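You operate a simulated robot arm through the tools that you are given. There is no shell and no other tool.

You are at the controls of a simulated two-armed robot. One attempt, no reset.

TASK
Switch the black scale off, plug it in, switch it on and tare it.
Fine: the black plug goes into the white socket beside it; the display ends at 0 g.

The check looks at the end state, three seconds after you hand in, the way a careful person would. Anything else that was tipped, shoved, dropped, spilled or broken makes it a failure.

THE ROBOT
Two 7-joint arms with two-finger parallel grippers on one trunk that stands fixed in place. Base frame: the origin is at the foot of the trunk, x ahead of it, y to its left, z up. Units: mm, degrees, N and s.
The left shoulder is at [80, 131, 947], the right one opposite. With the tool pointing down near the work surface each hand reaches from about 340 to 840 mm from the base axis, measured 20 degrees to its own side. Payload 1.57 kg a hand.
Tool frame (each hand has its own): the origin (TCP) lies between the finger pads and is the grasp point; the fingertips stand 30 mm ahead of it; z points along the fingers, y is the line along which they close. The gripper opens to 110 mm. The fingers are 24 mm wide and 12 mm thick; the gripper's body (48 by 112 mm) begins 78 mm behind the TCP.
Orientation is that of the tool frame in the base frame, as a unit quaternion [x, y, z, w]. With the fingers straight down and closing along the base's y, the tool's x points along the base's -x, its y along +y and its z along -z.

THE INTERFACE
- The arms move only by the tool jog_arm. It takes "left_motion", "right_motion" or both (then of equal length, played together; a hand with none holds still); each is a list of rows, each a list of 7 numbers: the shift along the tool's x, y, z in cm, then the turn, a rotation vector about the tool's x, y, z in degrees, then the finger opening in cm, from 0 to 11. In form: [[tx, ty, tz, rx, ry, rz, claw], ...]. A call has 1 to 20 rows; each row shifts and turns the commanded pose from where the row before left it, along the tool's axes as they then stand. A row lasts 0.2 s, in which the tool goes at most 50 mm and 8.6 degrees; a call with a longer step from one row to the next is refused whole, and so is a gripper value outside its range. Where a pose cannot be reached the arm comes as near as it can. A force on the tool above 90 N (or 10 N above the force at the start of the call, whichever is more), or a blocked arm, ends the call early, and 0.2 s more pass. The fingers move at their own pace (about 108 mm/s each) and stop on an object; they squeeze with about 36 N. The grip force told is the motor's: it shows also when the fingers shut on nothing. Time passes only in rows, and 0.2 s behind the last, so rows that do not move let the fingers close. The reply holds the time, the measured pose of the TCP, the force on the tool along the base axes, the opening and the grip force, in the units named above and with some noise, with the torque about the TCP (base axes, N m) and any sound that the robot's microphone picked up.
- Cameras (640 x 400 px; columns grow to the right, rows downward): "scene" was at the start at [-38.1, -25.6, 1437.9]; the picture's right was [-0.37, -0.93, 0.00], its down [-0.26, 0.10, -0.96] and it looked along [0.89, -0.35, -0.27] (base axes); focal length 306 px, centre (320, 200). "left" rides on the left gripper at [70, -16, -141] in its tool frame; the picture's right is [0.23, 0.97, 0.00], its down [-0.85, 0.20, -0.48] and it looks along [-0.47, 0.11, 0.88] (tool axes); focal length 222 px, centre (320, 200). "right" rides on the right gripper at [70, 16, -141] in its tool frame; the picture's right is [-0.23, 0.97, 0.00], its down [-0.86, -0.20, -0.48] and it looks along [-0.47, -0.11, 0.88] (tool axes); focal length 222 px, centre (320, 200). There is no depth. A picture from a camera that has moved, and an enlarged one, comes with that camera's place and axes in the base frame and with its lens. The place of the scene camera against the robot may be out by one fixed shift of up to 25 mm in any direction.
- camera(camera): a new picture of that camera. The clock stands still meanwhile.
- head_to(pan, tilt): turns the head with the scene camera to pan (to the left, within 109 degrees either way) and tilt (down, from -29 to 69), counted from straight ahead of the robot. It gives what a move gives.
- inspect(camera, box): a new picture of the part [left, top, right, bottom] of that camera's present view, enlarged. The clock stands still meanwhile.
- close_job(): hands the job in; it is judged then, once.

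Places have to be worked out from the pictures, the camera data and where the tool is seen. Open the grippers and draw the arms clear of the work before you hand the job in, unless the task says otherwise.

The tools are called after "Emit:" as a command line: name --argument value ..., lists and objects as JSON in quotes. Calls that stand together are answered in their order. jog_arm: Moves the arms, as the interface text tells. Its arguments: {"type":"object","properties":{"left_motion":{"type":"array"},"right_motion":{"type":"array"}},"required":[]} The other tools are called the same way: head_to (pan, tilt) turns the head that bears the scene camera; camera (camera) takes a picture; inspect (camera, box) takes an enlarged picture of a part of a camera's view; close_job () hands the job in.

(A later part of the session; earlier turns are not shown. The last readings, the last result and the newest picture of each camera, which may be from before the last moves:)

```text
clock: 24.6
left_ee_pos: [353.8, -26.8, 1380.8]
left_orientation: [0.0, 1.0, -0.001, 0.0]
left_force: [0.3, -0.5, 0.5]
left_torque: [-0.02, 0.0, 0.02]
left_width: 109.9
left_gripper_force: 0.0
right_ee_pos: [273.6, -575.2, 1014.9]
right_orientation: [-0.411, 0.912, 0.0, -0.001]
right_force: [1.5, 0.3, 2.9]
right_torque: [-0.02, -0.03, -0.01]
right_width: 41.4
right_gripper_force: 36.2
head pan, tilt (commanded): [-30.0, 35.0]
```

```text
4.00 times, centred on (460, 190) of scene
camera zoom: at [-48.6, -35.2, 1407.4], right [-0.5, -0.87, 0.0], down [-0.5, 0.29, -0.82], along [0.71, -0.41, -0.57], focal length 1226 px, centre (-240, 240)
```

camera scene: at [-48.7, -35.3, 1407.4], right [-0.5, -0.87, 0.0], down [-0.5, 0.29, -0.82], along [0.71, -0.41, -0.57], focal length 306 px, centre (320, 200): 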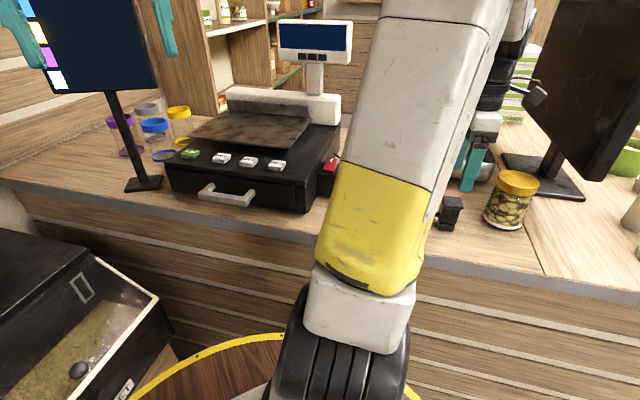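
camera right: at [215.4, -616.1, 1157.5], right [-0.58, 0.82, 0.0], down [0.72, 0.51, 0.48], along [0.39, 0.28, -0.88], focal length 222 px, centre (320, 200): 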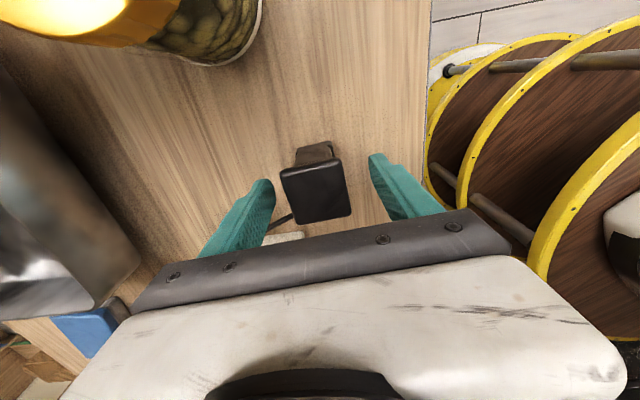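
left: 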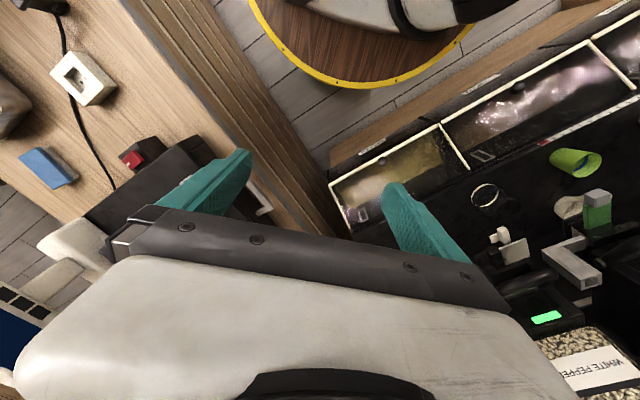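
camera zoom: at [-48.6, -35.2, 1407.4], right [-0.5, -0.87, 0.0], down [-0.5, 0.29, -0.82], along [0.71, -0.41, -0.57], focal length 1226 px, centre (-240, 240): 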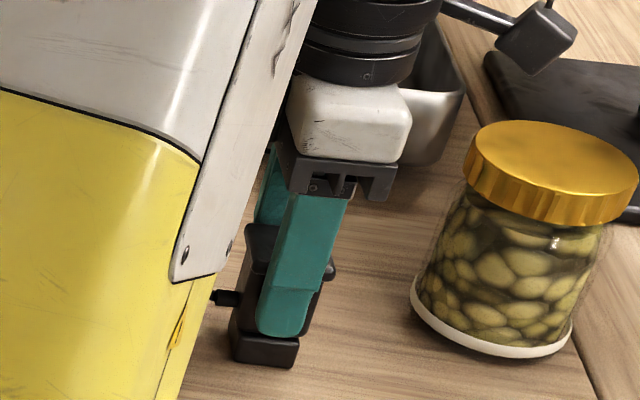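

The grip holds the cap at 41.4 mm. I lift slowly by 4 cm and look whether the foot comes along.

Emit:
jog_arm --right_motion '[[0, 0, -0.5, 0, 0, 0, 3], [0, 0, -0.5, 0, 0, 0, 3], [0, 0, -1.0, 0, 0, 0, 3], [0, 0, -1.0, 0, 0, 0, 3], [0, 0, -1.0, 0, 0, 0, 3]]'

Emit:
inspect --camera "scene" --box '[400, 140, 520, 240]'

Emit:
camera --camera "right"

```text
clock: 25.8
left_ee_pos: [353.8, -26.9, 1381.2]
left_orientation: [0.001, 1.0, 0.0, 0.0]
left_force: [-0.4, 0.3, 0.5]
left_torque: [0.0, 0.01, 0.0]
left_width: 110.0
left_gripper_force: 0.0
right_ee_pos: [272.9, -575.7, 1053.1]
right_orientation: [-0.411, 0.912, 0.0, 0.001]
right_force: [-0.8, 0.1, 0.1]
right_torque: [-0.01, -0.02, 0.02]
right_width: 41.2
right_gripper_force: 35.6
head pan, tilt (commanded): [-30.0, 35.0]
```

```text
4.00 times, centred on (460, 190) of scene
camera zoom: at [-48.6, -35.3, 1407.4], right [-0.5, -0.87, 0.0], down [-0.5, 0.29, -0.82], along [0.71, -0.41, -0.57], focal length 1226 px, centre (-240, 240)
```

zoom: 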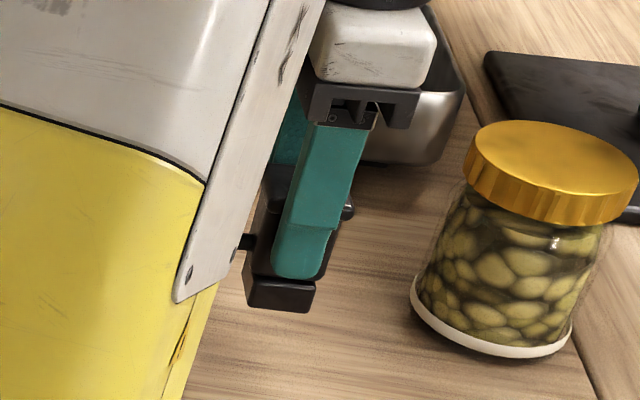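

```text
taken
camera right: at [216.7, -617.3, 1194.8], right [-0.58, 0.82, 0.0], down [0.72, 0.51, 0.48], along [0.39, 0.28, -0.88], focal length 222 px, centre (320, 200)
```

right: 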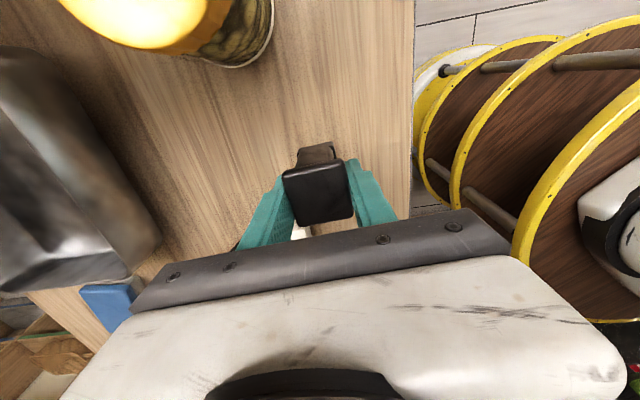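

The nose comes along with the plug. I zoom in closely on its underside to look for pins.

Emit:
inspect --camera "scene" --box '[450, 170, 490, 225]'

Emit:
inspect --camera "right" --box '[260, 120, 380, 240]'

```text
7.27 times, centred on (470, 198) of scene
camera zoom: at [-48.6, -35.3, 1407.4], right [-0.5, -0.87, 0.0], down [-0.5, 0.29, -0.82], along [0.71, -0.41, -0.57], focal length 2229 px, centre (-771, 218)
```

zoom: 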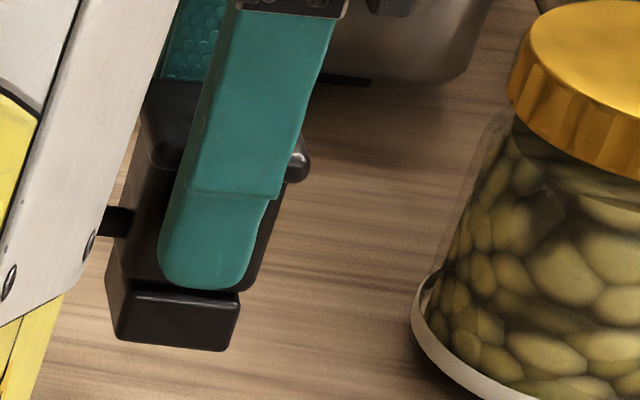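

```text
3.33 times, centred on (320, 180) of right
camera zoom: at [216.7, -617.3, 1194.8], right [-0.58, 0.82, 0.0], down [0.72, 0.51, 0.48], along [0.39, 0.28, -0.88], focal length 740 px, centre (320, 267)
```

zoom: 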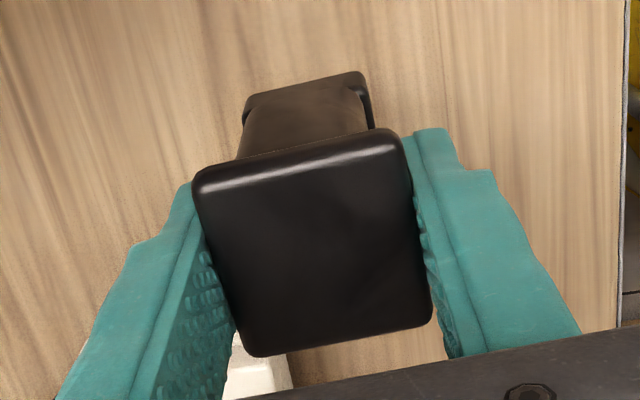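

No pins protrude; the nose is a plain block about 34 mm wide, matching the ~37 mm recess, so the present orientation with a small trim should fit. In the tool frame the cap centre sits at about x +1.3 mm, y 0. Now I raise the plug and move so the wrist camera looks straight down at the empty socket to measure it precisely.

Emit:
jog_arm --right_motion '[[0, 0, -2.6, 0, 0, 0, 3], [0, 0, -2.6, 0, 0, 0, 3], [0, 0, -2.6, 0, 0, 0, 3], [-3.0, -1.1, 0, 0, 0, 0, 3], [-3.0, -1.1, 0, 0, 0, 0, 3], [-3.0, -1.1, 0, 0, 0, 0, 3], [-3.0, -1.1, 0, 0, 0, 0, 3], [-3.0, -1.1, 0, 0, 0, 0, 3], [-3.0, -1.1, 0, 0, 0, 0, 3], [-3.0, -1.1, 0, 0, 0, 0, 3], [0, 0, 0, 0, 0, 0, 3]]'

Emit:
camera --camera "right"

Emit:
camera --camera "scene"

```text
clock: 28.2
left_ee_pos: [352.5, -27.5, 1381.4]
left_orientation: [-0.001, 1.0, 0.0, 0.0]
left_force: [0.3, -0.2, 0.4]
left_torque: [0.01, -0.01, -0.02]
left_width: 110.1
left_gripper_force: 0.0
right_ee_pos: [472.1, -470.0, 1133.0]
right_orientation: [-0.411, 0.912, 0.0, -0.001]
right_force: [0.5, 0.1, -1.9]
right_torque: [0.02, -0.04, -0.01]
right_width: 41.4
right_gripper_force: 36.5
head pan, tilt (commanded): [-30.0, 35.0]
```

```text
taken
camera right: at [413.6, -511.0, 1274.1], right [-0.58, 0.82, 0.0], down [0.72, 0.51, 0.48], along [0.39, 0.28, -0.88], focal length 222 px, centre (320, 200)
```

right: 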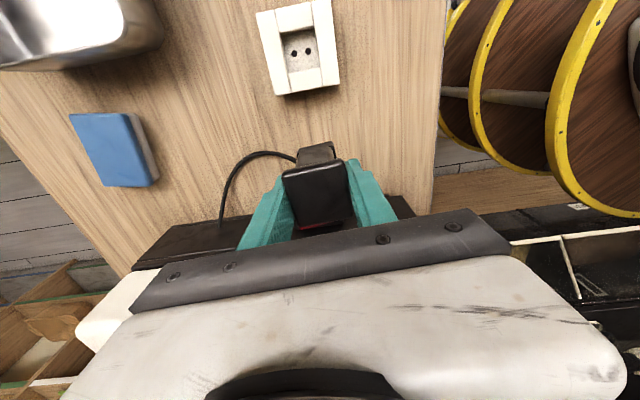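

```text
taken
camera scene: at [-48.6, -35.2, 1407.4], right [-0.5, -0.87, 0.0], down [-0.5, 0.29, -0.82], along [0.71, -0.41, -0.57], focal length 306 px, centre (320, 200)
```

scene: 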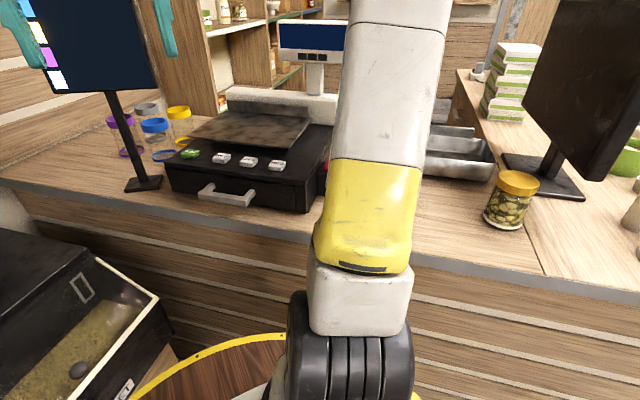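

The socket is right below the camera. I zoom in for a precise measurement.

Emit:
inspect --camera "right" --box '[230, 0, 370, 100]'

```text
4.00 times, centred on (300, 50) of right
camera zoom: at [413.6, -511.0, 1274.1], right [-0.58, 0.82, 0.0], down [0.72, 0.51, 0.48], along [0.39, 0.28, -0.88], focal length 888 px, centre (400, 800)
```

zoom: 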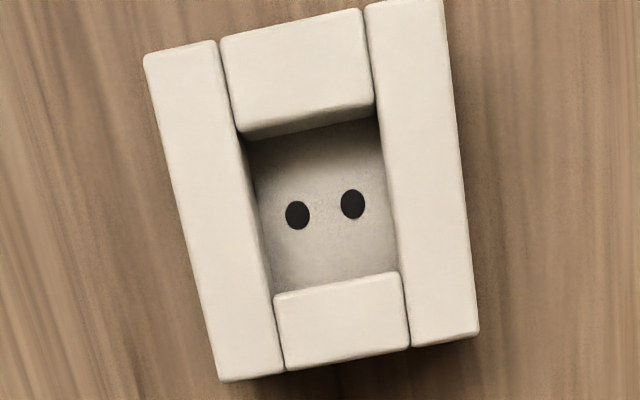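

The recess rim measures ~37 × 38 mm; in the tool frame its centre is (100.7, 1.3) mm from the TCP and it is turned +3.6° from the plug. I zoom on the held plug to refine the nose offset in the grip.

Emit:
inspect --camera "right" --box '[260, 130, 380, 230]'

```text
4.00 times, centred on (320, 180) of right
camera zoom: at [413.6, -511.0, 1274.1], right [-0.58, 0.82, 0.0], down [0.72, 0.51, 0.48], along [0.39, 0.28, -0.88], focal length 888 px, centre (320, 280)
```

zoom: 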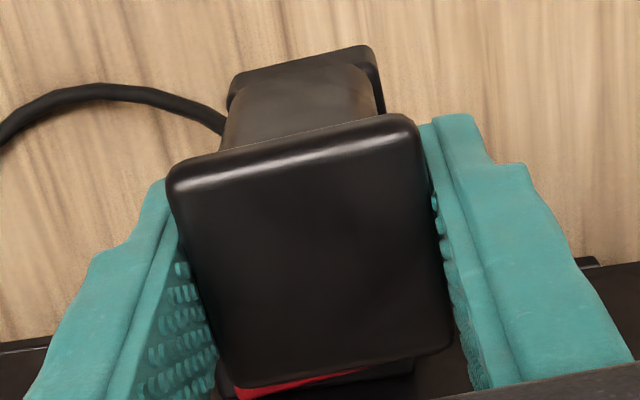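

The nose centre sits at about (1.7, -0.5) in the tool frame, half-width ~16 mm. So I shift the TCP by (+99, +1.7) mm in tool axes, turn +3.6°, and descend to 16 mm above the rim.

Emit:
jog_arm --right_motion '[[3.3, 0.06, 0, 0, 0, 0, 3], [3.3, 0.06, 0, 0, 0, 0, 3], [3.3, 0.05, 0, 0, 0, 0, 3], [0, 0, 0, 0, 0, 3.6, 3], [0, 0, 2.0, 0, 0, 0, 3], [0, 0, 2.0, 0, 0, 0, 3], [0, 0, 2.5, 0, 0, 0, 3], [0, 0, 0, 0, 0, 0, 3]]'

Emit:
camera --camera "right"

Emit:
camera --camera "scene"

Emit:
camera --camera "left"

```text
clock: 30.0
left_ee_pos: [353.4, -27.5, 1379.9]
left_orientation: [0.0, 1.0, -0.001, 0.001]
left_force: [0.5, -0.3, -1.6]
left_torque: [0.01, 0.02, -0.01]
left_width: 110.0
left_gripper_force: 0.0
right_ee_pos: [403.7, -544.1, 1066.2]
right_orientation: [-0.382, 0.924, 0.0, 0.0]
right_force: [-0.9, -0.2, -0.3]
right_torque: [-0.01, -0.03, -0.02]
right_width: 41.1
right_gripper_force: 35.7
head pan, tilt (commanded): [-30.0, 35.0]
```

```text
taken
camera right: at [344.0, -580.8, 1208.1], right [-0.53, 0.85, 0.0], down [0.75, 0.46, 0.48], along [0.41, 0.25, -0.88], focal length 222 px, centre (320, 200)
```

right: 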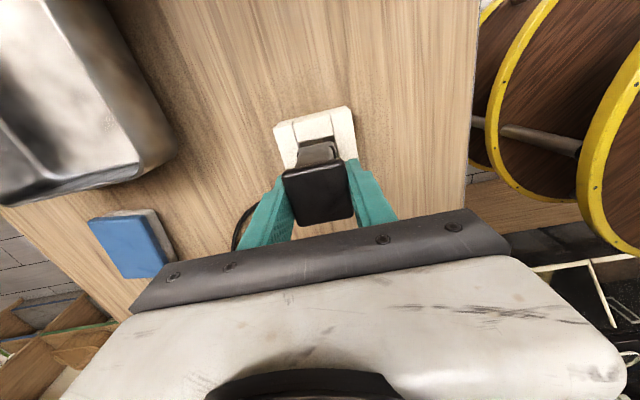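

```text
taken
camera scene: at [-48.6, -35.3, 1407.4], right [-0.5, -0.87, 0.0], down [-0.5, 0.29, -0.82], along [0.71, -0.41, -0.57], focal length 306 px, centre (320, 200)
```

scene: 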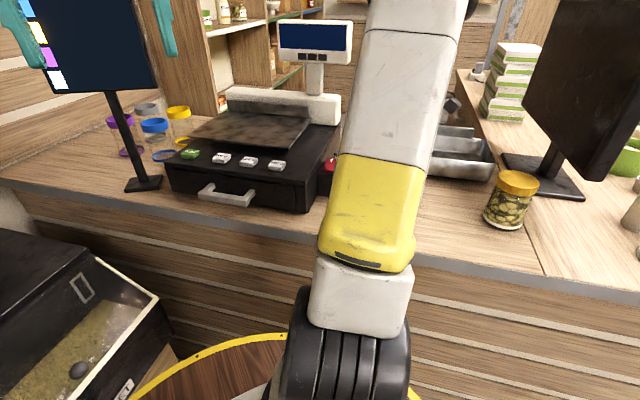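

```text
taken
camera left: at [283.9, -43.5, 1522.1], right [-0.23, 0.97, 0.0], down [0.85, 0.2, 0.48], along [0.47, 0.11, -0.88], focal length 222 px, centre (320, 200)
```

left: 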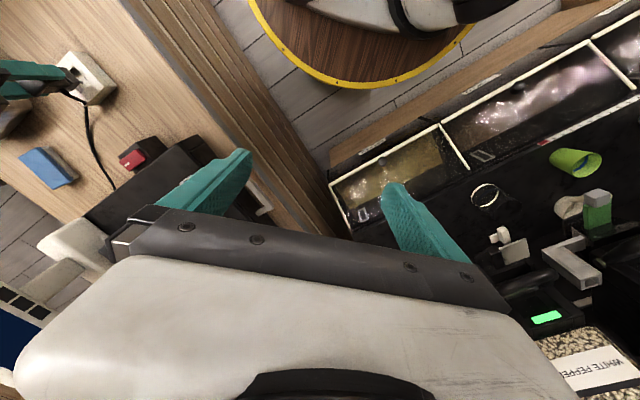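

The left wrist camera also sees plug over socket. I zoom both wrist views to check the alignment.

Emit:
inspect --camera "left" --box '[30, 30, 140, 120]'

Emit:
inspect --camera "right" --box '[260, 95, 380, 235]'

```text
4.44 times, centred on (85, 75) of left
camera zoom: at [283.9, -43.5, 1522.1], right [-0.23, 0.97, 0.0], down [0.85, 0.2, 0.48], along [0.47, 0.11, -0.88], focal length 987 px, centre (1364, 756)
```

zoom: 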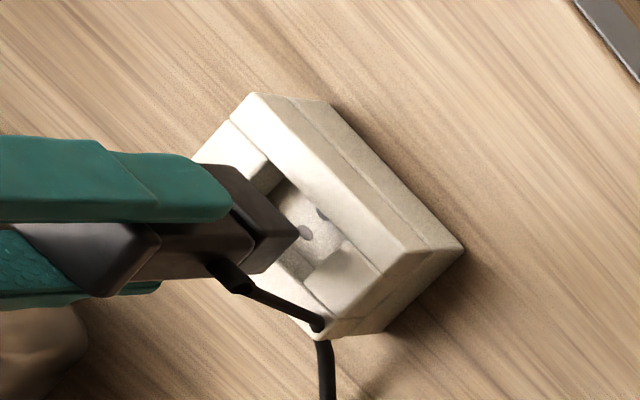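

```text
2.86 times, centred on (320, 165) of right
camera zoom: at [344.0, -580.8, 1208.1], right [-0.53, 0.85, 0.0], down [0.75, 0.46, 0.48], along [0.41, 0.25, -0.88], focal length 635 px, centre (320, 300)
```

zoom: 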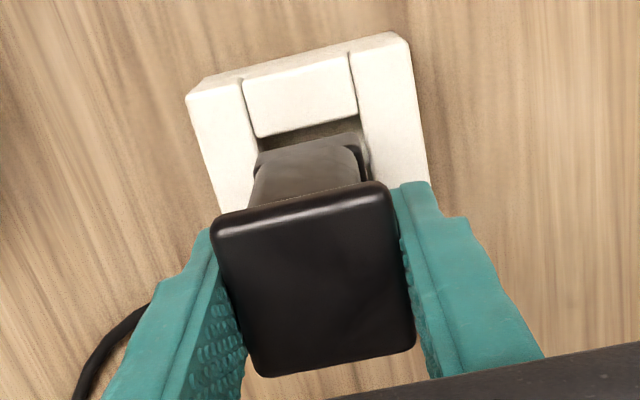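

Both views agree: the nose is centred over the recess within about 0.5 mm. I lower in small steps into the recess, watching the force.

Emit:
jog_arm --right_motion '[[0, 0, 0.6, 0, 0, 0, 3], [0, 0, 0.5, 0, 0, 0, 3], [0, 0, 0.3, 0, 0, 0, 3], [0, 0, 0.2, 0, 0, 0, 3], [0, 0, 0.2, 0, 0, 0, 3], [0, 0, 0, 0, 0, 0, 3]]'

Emit:
inspect --camera "left" --box '[30, 30, 140, 120]'

```text
clock: 31.4
left_ee_pos: [352.5, -27.9, 1381.5]
left_orientation: [0.0, 1.0, 0.0, 0.0]
left_force: [-0.3, -0.3, 0.0]
left_torque: [-0.03, 0.0, -0.02]
left_width: 109.8
left_gripper_force: 0.1
right_ee_pos: [403.9, -542.7, 1049.4]
right_orientation: [-0.382, 0.924, 0.0, 0.001]
right_force: [0.3, -0.3, -0.9]
right_torque: [-0.02, 0.0, -0.01]
right_width: 41.7
right_gripper_force: 36.3
head pan, tilt (commanded): [-30.0, 35.0]
```

```text
4.44 times, centred on (85, 75) of left
camera zoom: at [283.9, -43.5, 1522.1], right [-0.23, 0.97, 0.0], down [0.85, 0.2, 0.48], along [0.47, 0.11, -0.88], focal length 987 px, centre (1364, 756)
```

zoom: 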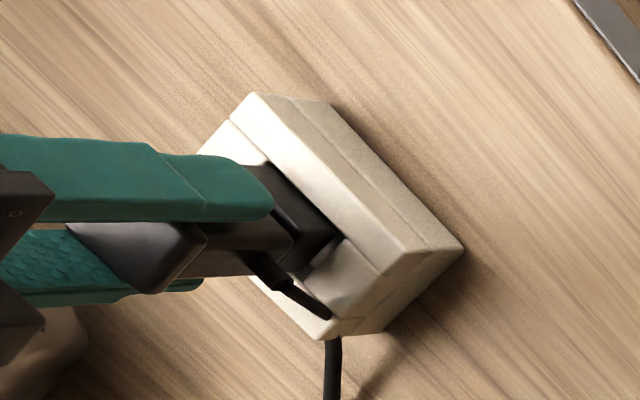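

The nose is at the mouth of the recess with no contact force yet. I keep lowering in 2 mm steps.

Emit:
jog_arm --right_motion '[[0, 0, 0.2, 0, 0, 0, 3], [0, 0, 0.2, 0, 0, 0, 3], [0, 0, 0.2, 0, 0, 0, 3], [0, 0, 0, 0, 0, 0, 3]]'

Emit:
inspect --camera "left" --box '[30, 30, 140, 120]'

Emit:
inspect --camera "right" --box '[260, 95, 380, 235]'

```text
clock: 32.4
left_ee_pos: [354.0, -27.6, 1381.3]
left_orientation: [0.0, 1.0, 0.0, 0.0]
left_force: [-0.3, -0.1, 0.8]
left_torque: [0.0, 0.02, 0.0]
left_width: 110.0
left_gripper_force: 0.1
right_ee_pos: [404.1, -543.0, 1042.3]
right_orientation: [-0.381, 0.924, 0.0, 0.0]
right_force: [-0.6, -0.6, -0.1]
right_torque: [-0.01, -0.06, 0.0]
right_width: 41.6
right_gripper_force: 35.8
head pan, tilt (commanded): [-30.0, 35.0]
```

```text
4.44 times, centred on (85, 75) of left
camera zoom: at [283.9, -43.5, 1522.1], right [-0.23, 0.97, 0.0], down [0.85, 0.2, 0.48], along [0.47, 0.11, -0.88], focal length 987 px, centre (1364, 756)
```

zoom: 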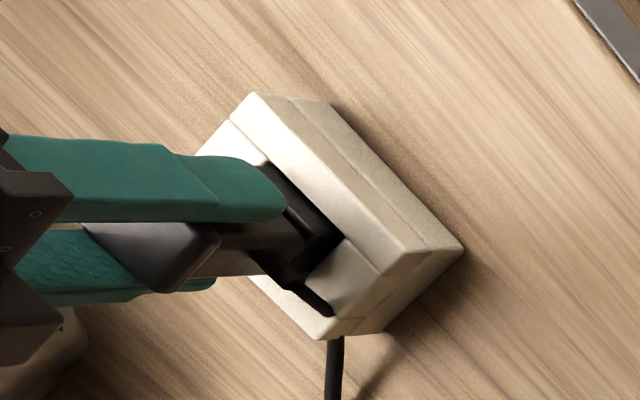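

```text
2.86 times, centred on (320, 165) of right
camera zoom: at [343.8, -580.1, 1185.0], right [-0.53, 0.85, 0.0], down [0.75, 0.46, 0.48], along [0.41, 0.25, -0.88], focal length 635 px, centre (320, 300)
```

zoom: 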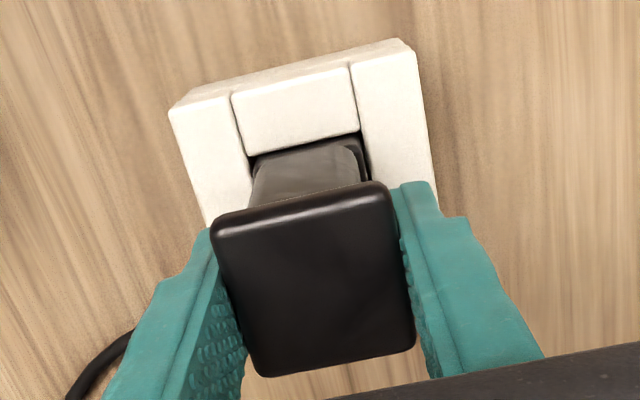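

The nose is inside the recess without force. I continue until it bottoms.

Emit:
jog_arm --right_motion '[[0, 0, 0.2, 0, 0, 0, 3], [0, 0, 0.2, 0, 0, 0, 3], [0, 0, 0.2, 0, 0, 0, 3], [0, 0, 0, 0, 0, 0, 3]]'

Emit:
inspect --camera "left" --box '[30, 30, 140, 120]'

```text
clock: 33.4
left_ee_pos: [352.7, -27.0, 1380.9]
left_orientation: [0.0, 1.0, 0.0, 0.0]
left_force: [0.3, 0.4, -0.2]
left_torque: [-0.02, -0.02, -0.05]
left_width: 110.2
left_gripper_force: 0.0
right_ee_pos: [404.3, -542.2, 1036.8]
right_orientation: [-0.382, 0.924, 0.0, -0.001]
right_force: [0.5, 0.3, -0.7]
right_torque: [-0.02, 0.0, -0.01]
right_width: 41.4
right_gripper_force: 36.1
head pan, tilt (commanded): [-30.0, 35.0]
```

```text
4.44 times, centred on (85, 75) of left
camera zoom: at [283.9, -43.5, 1522.1], right [-0.23, 0.97, 0.0], down [0.85, 0.2, 0.48], along [0.47, 0.11, -0.88], focal length 987 px, centre (1364, 756)
```

zoom: 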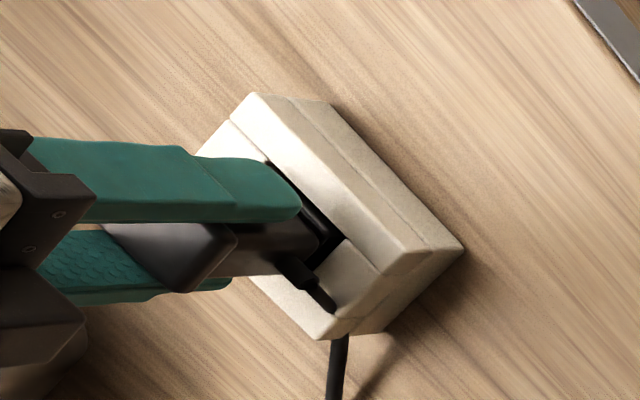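

Still free at TCP z 1036.8. I keep going in 2 mm steps.

Emit:
jog_arm --right_motion '[[0, 0, 0.2, 0, 0, 0, 3], [0, 0, 0.2, 0, 0, 0, 3], [0, 0, 0, 0, 0, 0, 3]]'

```text
clock: 34.2
left_ee_pos: [352.6, -26.6, 1381.7]
left_orientation: [-0.001, 1.0, -0.001, 0.0]
left_force: [-0.8, 0.0, 0.4]
left_torque: [-0.02, -0.04, 0.01]
left_width: 110.1
left_gripper_force: 0.0
right_ee_pos: [403.3, -543.5, 1034.2]
right_orientation: [-0.383, 0.924, -0.003, 0.002]
right_force: [2.5, -1.6, 35.0]
right_torque: [-0.03, 0.0, -0.03]
right_width: 41.5
right_gripper_force: 36.0
head pan, tilt (commanded): [-30.0, 35.0]
```

35 N upward at TCP z 1034, about where the recess floor should stop the nose. I press a little more to see whether it seats further.

Emit:
jog_arm --right_motion '[[0, 0, 0.2, 0, 0, 0, 3], [0, 0, 0, 0, 0, 0, 3]]'

Emit:
inspect --camera "left" --box '[30, 30, 140, 120]'

Emit:
inspect --camera "right" --box '[260, 95, 380, 235]'

```text
clock: 34.8
left_ee_pos: [353.3, -26.0, 1381.9]
left_orientation: [0.0, 1.0, 0.0, 0.0]
left_force: [-0.2, -0.1, 0.6]
left_torque: [0.01, 0.0, 0.01]
left_width: 110.1
left_gripper_force: 0.1
right_ee_pos: [403.8, -542.6, 1029.7]
right_orientation: [-0.383, 0.924, -0.001, 0.001]
right_force: [3.7, -3.1, 35.0]
right_torque: [-0.02, -0.02, 0.06]
right_width: 41.2
right_gripper_force: 36.1
head pan, tilt (commanded): [-30.0, 35.0]
```

```text
4.44 times, centred on (85, 75) of left
camera zoom: at [283.3, -42.7, 1522.3], right [-0.23, 0.97, 0.0], down [0.85, 0.2, 0.48], along [0.47, 0.11, -0.88], focal length 987 px, centre (1364, 756)
```

zoom: 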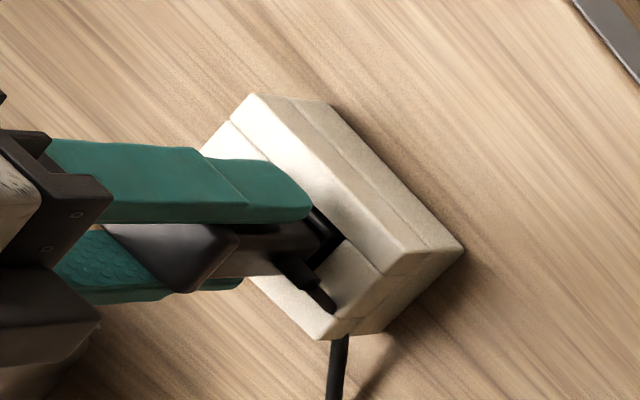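

```text
2.86 times, centred on (320, 165) of right
camera zoom: at [343.7, -579.6, 1172.9], right [-0.53, 0.85, 0.0], down [0.75, 0.46, 0.48], along [0.41, 0.25, -0.88], focal length 635 px, centre (320, 300)
```

zoom: 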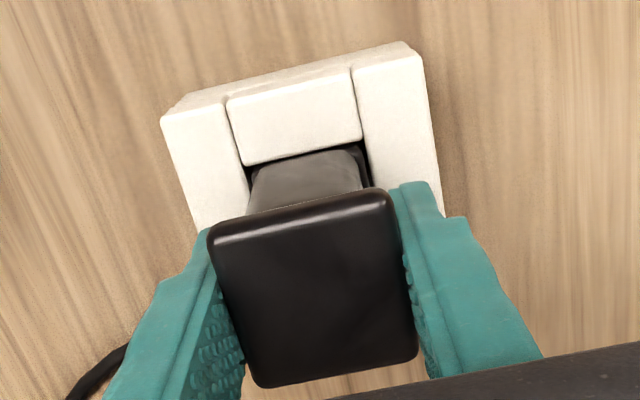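

The fingers slid about 4 mm along the cap while the plug stayed put, so it has bottomed under 35 N. I release and rise to look at how deep it sits.

Emit:
jog_arm --right_motion '[[0, 0, -0.2, 0, 0, 0, 5], [0, 0, 0, 0, 0, 0, 8], [0, 0, 0, 0, 0, 0, 8], [0, 0, -1.0, 0, 0, 0, 8], [0, 0, -3.0, 0, 0, 0, 8], [0, 0, -4.0, 0, 0, 0, 8]]'

Emit:
inspect --camera "left" --box '[30, 30, 140, 120]'

Emit:
inspect --camera "right" --box '[240, 80, 400, 220]'

Emit:
camera --camera "scene"

```text
clock: 36.2
left_ee_pos: [352.9, -27.6, 1381.0]
left_orientation: [0.0, 1.0, -0.001, 0.0]
left_force: [-1.1, 0.3, -0.2]
left_torque: [0.01, 0.01, -0.04]
left_width: 110.0
left_gripper_force: 0.0
right_ee_pos: [403.7, -543.9, 1113.4]
right_orientation: [-0.382, 0.924, 0.0, 0.0]
right_force: [0.3, 0.0, 0.1]
right_torque: [0.04, 0.05, 0.03]
right_width: 80.2
right_gripper_force: 0.1
head pan, tilt (commanded): [-30.0, 35.0]
```

```text
4.44 times, centred on (85, 75) of left
camera zoom: at [284.0, -43.7, 1522.1], right [-0.23, 0.97, 0.0], down [0.85, 0.2, 0.48], along [0.47, 0.11, -0.88], focal length 987 px, centre (1364, 756)
```

zoom: 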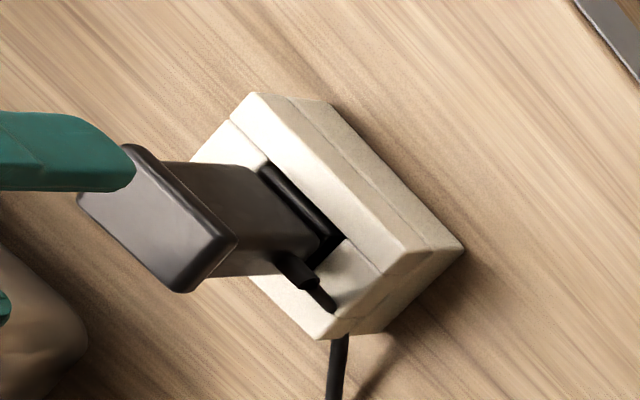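

```text
2.86 times, centred on (320, 150) of right
camera zoom: at [344.1, -580.7, 1255.6], right [-0.53, 0.85, 0.0], down [0.75, 0.46, 0.48], along [0.41, 0.25, -0.88], focal length 635 px, centre (320, 343)
```

zoom: 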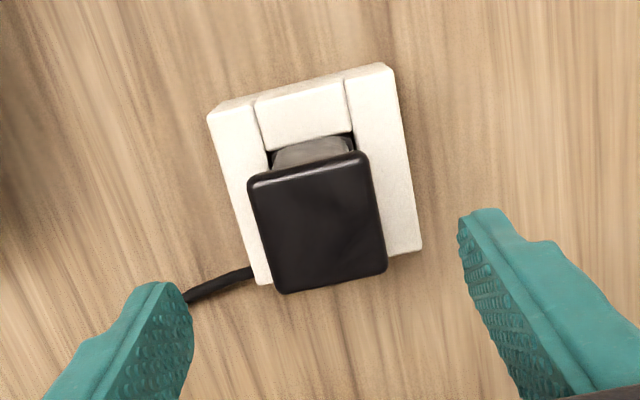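

```text
taken
camera scene: at [-48.4, -35.4, 1407.4], right [-0.5, -0.87, 0.0], down [-0.5, 0.29, -0.82], along [0.71, -0.41, -0.57], focal length 306 px, centre (320, 200)
```

scene: 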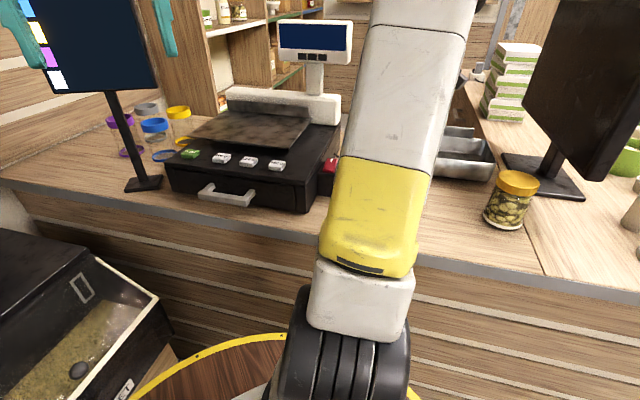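

The plug stands upright in the recess, nose on the floor, cap top about z 1041. To be sure it is fully seated I'll push straight down on the cap with closed fingertips before switching on.

Emit:
jog_arm --right_motion '[[0.17, -0.05, 0, 0, 0, 0, 0], [0, 0, 0, 0, 0, 0, 0], [0, 0, 2.0, 0, 0, 0, 0], [0, 0, 1.0, 0, 0, 0, 0], [0, 0, 0.4, 0, 0, 0, 0], [0, 0, 0.3, 0, 0, 0, 0], [0, 0, 0.2, 0, 0, 0, 0], [0, 0, 0, 0, 0, 0, 0]]'

```text
clock: 38.0
left_ee_pos: [352.4, -26.6, 1381.5]
left_orientation: [0.0, 1.0, 0.0, 0.0]
left_force: [-0.4, 0.4, 0.9]
left_torque: [0.0, -0.01, 0.0]
left_width: 109.8
left_gripper_force: 0.1
right_ee_pos: [403.6, -545.2, 1077.8]
right_orientation: [-0.381, 0.924, -0.003, 0.001]
right_force: [-2.4, 0.5, 42.3]
right_torque: [-0.01, 0.09, -0.03]
right_width: 0.2
right_gripper_force: 21.2
head pan, tilt (commanded): [-30.0, 35.0]
```

Contact with the cap: 42 N at TCP z 1078. I press slightly further to see whether it yields or is solid.

Emit:
jog_arm --right_motion '[[0, 0, 0.15, 0, 0, 0, 0], [0, 0, 0.1, 0, 0, 0, 0], [0, 0, 0, 0, 0, 0, 0]]'

Emit:
inspect --camera "left" --box '[30, 30, 140, 120]'

```text
clock: 38.8
left_ee_pos: [352.3, -24.9, 1381.4]
left_orientation: [0.0, 1.0, -0.001, 0.001]
left_force: [-0.2, 0.4, -0.3]
left_torque: [-0.01, 0.03, 0.01]
left_width: 109.9
left_gripper_force: 0.0
right_ee_pos: [404.4, -544.5, 1077.0]
right_orientation: [-0.382, 0.924, -0.006, 0.002]
right_force: [-5.3, 0.9, 64.0]
right_torque: [0.08, 0.24, 0.01]
right_width: 0.0
right_gripper_force: 21.2
head pan, tilt (commanded): [-30.0, 35.0]
```

```text
4.44 times, centred on (85, 75) of left
camera zoom: at [282.2, -41.6, 1522.5], right [-0.23, 0.97, 0.0], down [0.85, 0.2, 0.48], along [0.47, 0.11, -0.88], focal length 987 px, centre (1364, 756)
```

zoom: 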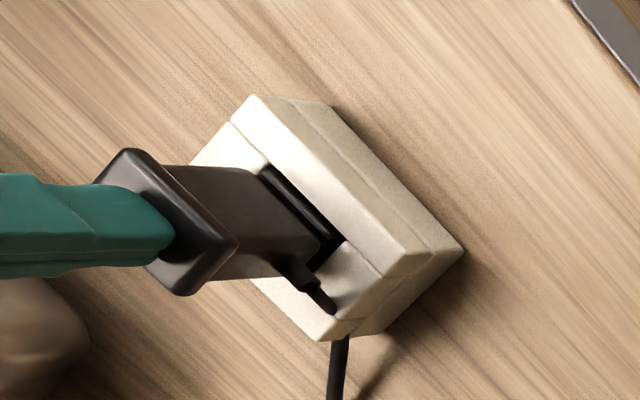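

64 N with no further travel: the plug is solidly seated. I rise, rotate the hand back to +45° yaw and move over the rocker's rear (marked) end.

Emit:
jog_arm --right_motion '[[0, 0, -1.0, 0, 0, 0, 0], [0, 0, -3.0, 0, 0, 0, 0], [0, 0, 0, 0, 0, 7.5, 0], [0, 0, 0, 0, 0, 7.5, 0], [0, 0, 0, 0, 0, 7.5, 0], [0, 0, 0, 0, 0, 7.5, 0], [0, 0, 0, 0, 0, 7.5, 0], [0, 0, 0, 0, 0, 7.5, 0], [0, 0, 0, 0, 0, 7.5, 0], [0, 0, 0, 0, 0, 7.5, 0], [0, 0, 0, 0, 0, 7.5, 0], [0, 0, 0, 0, 0, 7.5, 0], [0, 0, 0, 0, 0, 7.5, 0], [0, 0, 0, 0, 0, 7.5, 0]]'

Emit:
camera --camera "right"

```text
clock: 41.8
left_ee_pos: [353.4, -26.4, 1380.7]
left_orientation: [0.0, 1.0, 0.0, 0.0]
left_force: [0.0, -1.0, 0.3]
left_torque: [-0.01, -0.04, -0.02]
left_width: 110.2
left_gripper_force: 0.0
right_ee_pos: [402.9, -545.5, 1112.2]
right_orientation: [0.384, 0.923, 0.001, 0.0]
right_force: [0.9, -0.1, 0.0]
right_torque: [-0.01, -0.02, -0.01]
right_width: 0.0
right_gripper_force: 21.2
head pan, tilt (commanded): [-30.0, 35.0]
```

```text
taken
camera right: at [366.3, -483.0, 1253.2], right [0.85, 0.53, 0.0], down [0.46, -0.75, 0.48], along [0.25, -0.41, -0.88], focal length 222 px, centre (320, 200)
```

right: 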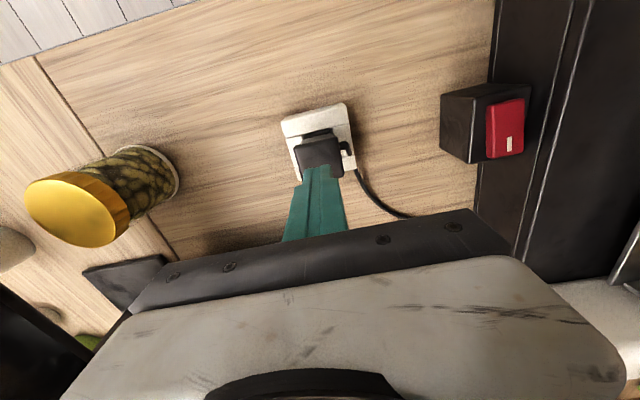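

The plug is still seated with the cord clear. I translate to above the rocker's rear end and descend to about 10 mm above it.

Emit:
jog_arm --right_motion '[[-0.66, 3.69, 0, 0, 0, 0, 0], [-0.66, 3.69, 0, 0, 0, 0, 0], [-0.66, 3.69, 0, 0, 0, 0, 0], [-0.66, 3.69, 0, 0, 0, 0, 0], [-0.65, 3.68, 0, 0, 0, 0, 0], [0, 0, 1.6, 0, 0, 0, 0], [0, 0, 1.5, 0, 0, 0, 0], [0, 0, 0, 0, 0, 0, 0]]'

Emit:
camera --camera "right"

Emit:
inspect --camera "right" --box '[270, 110, 380, 220]'

Emit:
camera --camera "scene"

```text
clock: 43.6
left_ee_pos: [353.3, -26.7, 1381.3]
left_orientation: [0.0, 1.0, 0.0, 0.0]
left_force: [-0.3, 0.7, 0.0]
left_torque: [0.01, 0.01, 0.01]
left_width: 109.9
left_gripper_force: 0.0
right_ee_pos: [558.1, -438.2, 1080.6]
right_orientation: [0.384, 0.923, 0.0, 0.0]
right_force: [-0.3, 0.3, 0.1]
right_torque: [-0.03, -0.01, -0.01]
right_width: 0.1
right_gripper_force: 21.9
head pan, tilt (commanded): [-30.0, 35.0]
```

```text
taken
camera right: at [520.1, -376.1, 1222.2], right [0.85, 0.53, 0.0], down [0.46, -0.75, 0.48], along [0.25, -0.41, -0.88], focal length 222 px, centre (320, 200)
```

right: 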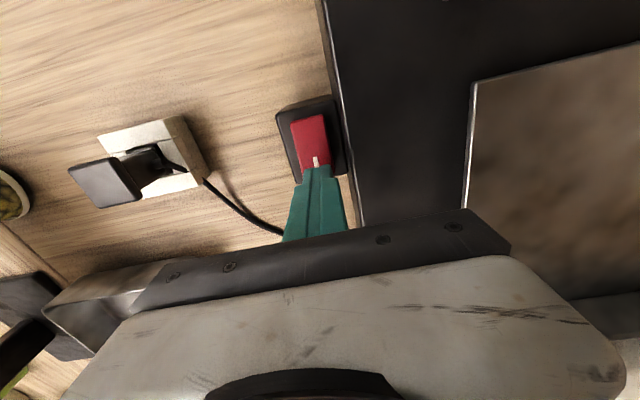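

```text
3.64 times, centred on (325, 165) of right
camera zoom: at [520.1, -376.1, 1222.2], right [0.85, 0.53, 0.0], down [0.46, -0.75, 0.48], along [0.25, -0.41, -0.88], focal length 808 px, centre (302, 327)
```

zoom: 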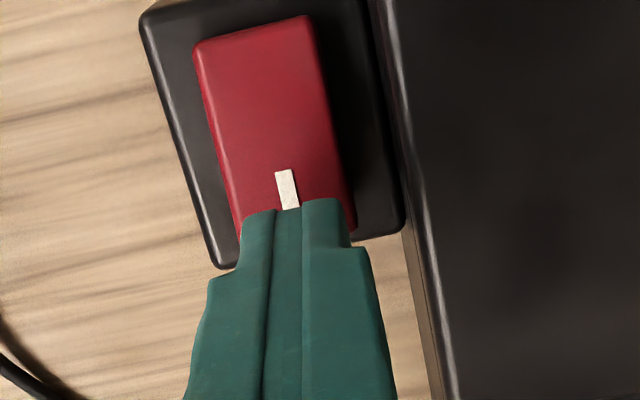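

```text
taken
camera scene: at [-48.6, -35.2, 1407.4], right [-0.5, -0.87, 0.0], down [-0.5, 0.29, -0.82], along [0.71, -0.41, -0.57], focal length 306 px, centre (320, 200)
```

scene: 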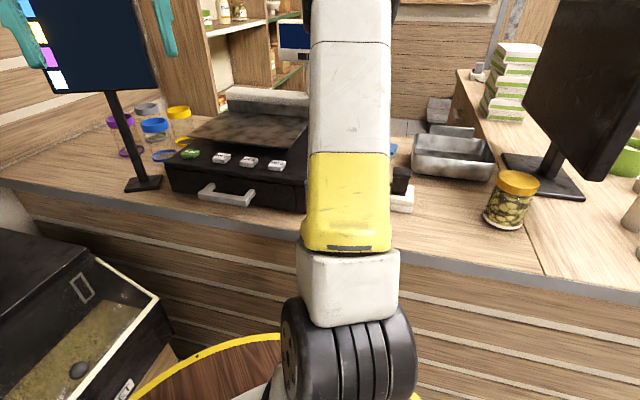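

The fingertips are over the marked end, inside the box width. I lower in 2 mm steps to press it.

Emit:
jog_arm --right_motion '[[0, 0, 0.5, 0, 0, 0, 0], [0, 0, 0.4, 0, 0, 0, 0], [0, 0, 0.3, 0, 0, 0, 0], [0, 0, 0.2, 0, 0, 0, 0], [0, 0, 0.2, 0, 0, 0, 0], [0, 0, 0, 0, 0, 0, 0]]'

```text
clock: 45.0
left_ee_pos: [354.1, -27.0, 1380.9]
left_orientation: [-0.001, 1.0, 0.0, 0.0]
left_force: [-0.1, 0.2, -0.4]
left_torque: [-0.02, -0.03, 0.0]
left_width: 110.0
left_gripper_force: 0.1
right_ee_pos: [557.7, -437.3, 1064.0]
right_orientation: [0.384, 0.923, 0.0, -0.001]
right_force: [-0.2, -1.1, 0.4]
right_torque: [0.02, 0.01, -0.02]
right_width: 0.1
right_gripper_force: 20.8
head pan, tilt (commanded): [-30.0, 35.0]
```

No force yet at z 1064; two more 2 mm steps.

Emit:
jog_arm --right_motion '[[0, 0, 0.2, 0, 0, 0, 0], [0, 0, 0.2, 0, 0, 0, 0], [0, 0, 0, 0, 0, 0, 0]]'

```text
clock: 45.8
left_ee_pos: [351.9, -26.5, 1380.2]
left_orientation: [0.0, 1.0, -0.001, 0.001]
left_force: [0.3, 0.6, -0.5]
left_torque: [-0.03, 0.03, 0.01]
left_width: 110.1
left_gripper_force: 0.2
right_ee_pos: [557.7, -438.4, 1062.6]
right_orientation: [0.383, 0.924, 0.0, 0.002]
right_force: [-3.6, 1.4, 33.4]
right_torque: [0.33, 0.41, 0.06]
right_width: 0.0
right_gripper_force: 20.7
head pan, tilt (commanded): [-30.0, 35.0]
```

33 N now, similar to the first press. A bit more pressure to match the earlier one, then I lift and check the rocker and display.

Emit:
jog_arm --right_motion '[[0, 0, 0.15, 0, 0, 0, 0], [0, 0, 0, 0, 0, 0, 0], [0, 0, -1.5, 0, 0, 0, 0], [0, -0.8, -3.0, 0, 0, 0, 0], [0, 0, -2.0, 0, 0, 0, 0], [0.5, -4.0, 0, 0, 0, 0, 0], [0.5, -4.0, 0, 0, 0, 0, 0]]'

Emit:
camera --camera "right"

Emit:
camera --camera "scene"

```text
clock: 47.4
left_ee_pos: [354.7, -27.3, 1382.1]
left_orientation: [-0.002, 1.0, 0.0, 0.0]
left_force: [1.1, -0.3, -0.7]
left_torque: [-0.04, 0.03, 0.03]
left_width: 110.0
left_gripper_force: 0.1
right_ee_pos: [488.7, -493.9, 1125.6]
right_orientation: [0.383, 0.924, 0.0, 0.0]
right_force: [-0.1, 0.9, 0.4]
right_torque: [-0.02, 0.05, 0.01]
right_width: 0.0
right_gripper_force: 20.9
head pan, tilt (commanded): [-30.0, 35.0]
```

```text
taken
camera right: at [452.6, -432.8, 1267.9], right [0.85, 0.53, 0.0], down [0.46, -0.75, 0.48], along [0.25, -0.41, -0.88], focal length 222 px, centre (320, 200)
```

right: 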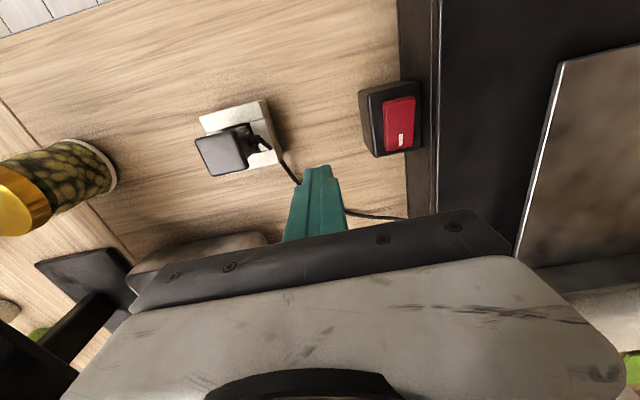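

```text
taken
camera scene: at [-48.2, -35.0, 1407.4], right [-0.5, -0.87, 0.0], down [-0.5, 0.29, -0.82], along [0.71, -0.41, -0.57], focal length 306 px, centre (320, 200)
```

scene: 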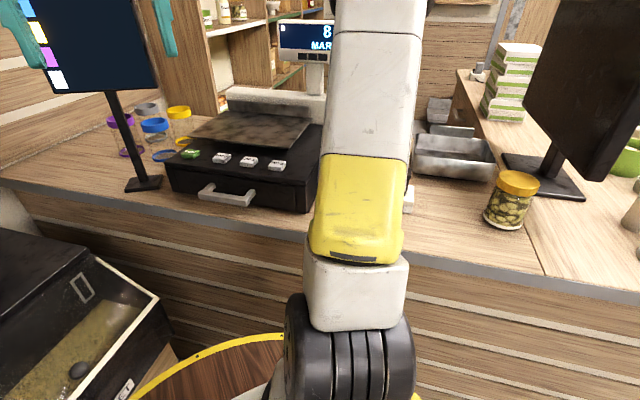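

The display has lit up, so the plug is in and the scale is on. I zoom in on the display, keys and rocker.

Emit:
inspect --camera "scene" --box '[260, 5, 360, 75]'

Emit:
inspect --camera "right" --box '[340, 60, 450, 170]'

Emit:
inspect --camera "right" --box '[180, 80, 310, 190]'

Emit:
inspect --camera "scene" --box '[165, 130, 315, 215]'

```text
5.71 times, centred on (310, 40) of scene
camera zoom: at [-48.2, -35.0, 1407.4], right [-0.5, -0.87, 0.0], down [-0.5, 0.29, -0.82], along [0.71, -0.41, -0.57], focal length 1751 px, centre (377, 1114)
```

zoom: 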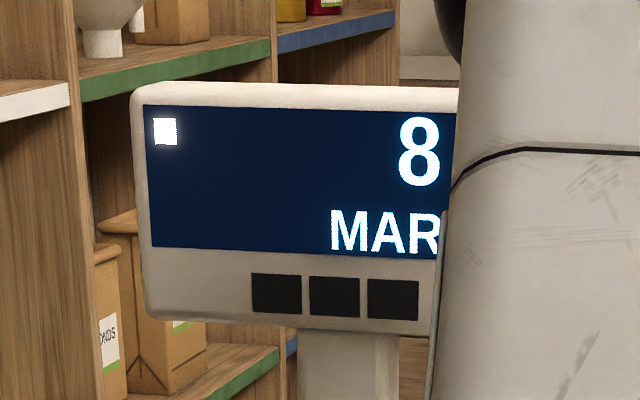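

```text
3.64 times, centred on (395, 115) of right
camera zoom: at [452.6, -432.8, 1267.9], right [0.85, 0.53, 0.0], down [0.46, -0.75, 0.48], along [0.25, -0.41, -0.88], focal length 808 px, centre (47, 509)
```

zoom: 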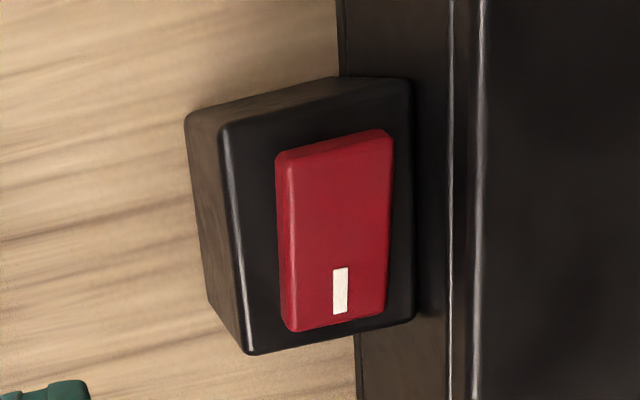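

```text
3.64 times, centred on (245, 135) of right
camera zoom: at [452.6, -432.8, 1267.9], right [0.85, 0.53, 0.0], down [0.46, -0.75, 0.48], along [0.25, -0.41, -0.88], focal length 808 px, centre (593, 436)
```

zoom: 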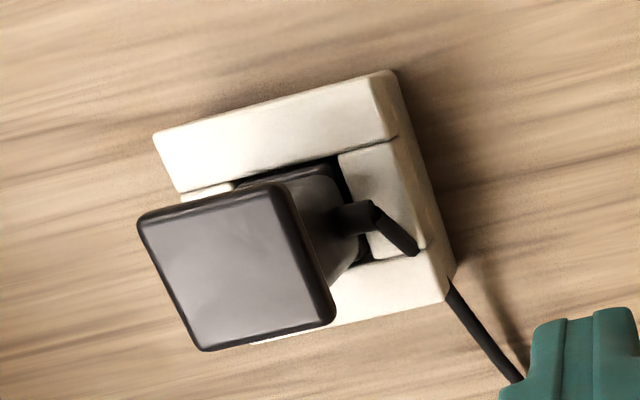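

```text
4.27 times, centred on (240, 172) of scene
camera zoom: at [-48.2, -35.0, 1407.4], right [-0.5, -0.87, 0.0], down [-0.5, 0.29, -0.82], along [0.71, -0.41, -0.57], focal length 1308 px, centre (661, 317)
```

zoom: 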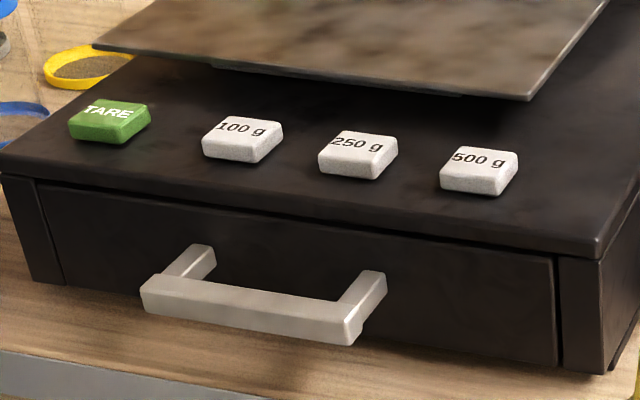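

The display now reads something with an "8" and "MAR…" partly hidden by the arm, and the rocker's marked end is down again. Next is TARE at roughly (740, -101, 1052); the tall monitor's corner is near (818, -75, 1200), so I look around with the head first, also to see where the left arm could step aside.

Emit:
head_to --pan 0 --tilt 25

Emit:
camera --camera "scene"

Emit:
head_to --pan 40 --tilt 25

Emit:
camera --camera "scene"

```text
clock: 48.4
left_ee_pos: [353.4, -27.2, 1381.5]
left_orientation: [0.0, 1.0, 0.0, 0.0]
left_force: [0.2, 0.3, 0.2]
left_torque: [0.02, -0.02, 0.0]
left_width: 110.1
left_gripper_force: 0.0
right_ee_pos: [489.0, -494.2, 1125.6]
right_orientation: [0.383, 0.924, 0.0, 0.0]
right_force: [-0.7, -0.4, 0.2]
right_torque: [-0.02, 0.04, -0.01]
right_width: 0.1
right_gripper_force: 21.8
head pan, tilt (commanded): [0.0, 25.0]
```

```text
taken
camera scene: at [-32.8, 8.7, 1423.2], right [0.0, -1.0, 0.0], down [-0.42, 0.0, -0.91], along [0.91, 0.0, -0.42], focal length 306 px, centre (320, 200)
```

scene: 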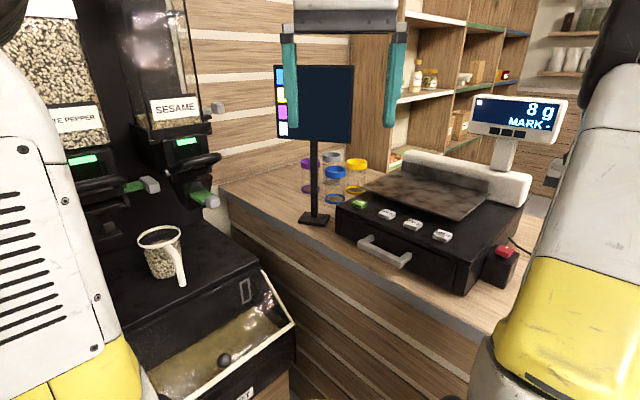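

```text
clock: 49.4
left_ee_pos: [353.2, -27.5, 1380.9]
left_orientation: [0.0, 1.0, -0.001, 0.0]
left_force: [-0.7, 0.1, 0.1]
left_torque: [0.03, 0.02, 0.01]
left_width: 110.1
left_gripper_force: 0.0
right_ee_pos: [488.6, -496.0, 1126.3]
right_orientation: [0.383, 0.924, 0.001, -0.001]
right_force: [0.1, -0.1, -0.3]
right_torque: [0.01, -0.01, -0.01]
right_width: 0.2
right_gripper_force: 21.3
head pan, tilt (commanded): [40.0, 25.0]
```

```text
taken
camera scene: at [-54.3, 68.0, 1423.2], right [0.64, -0.77, 0.0], down [-0.32, -0.27, -0.91], along [0.69, 0.58, -0.42], focal length 306 px, centre (320, 200)
```

scene: 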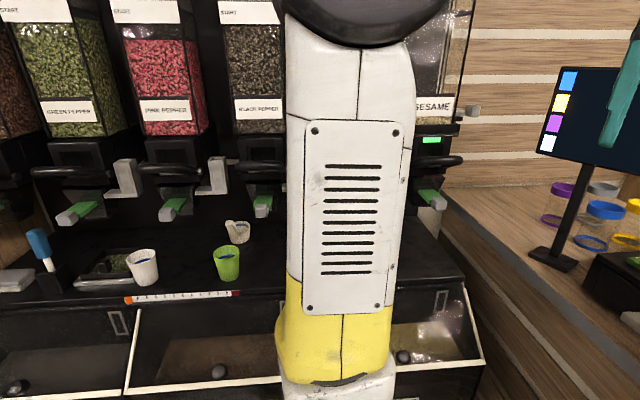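

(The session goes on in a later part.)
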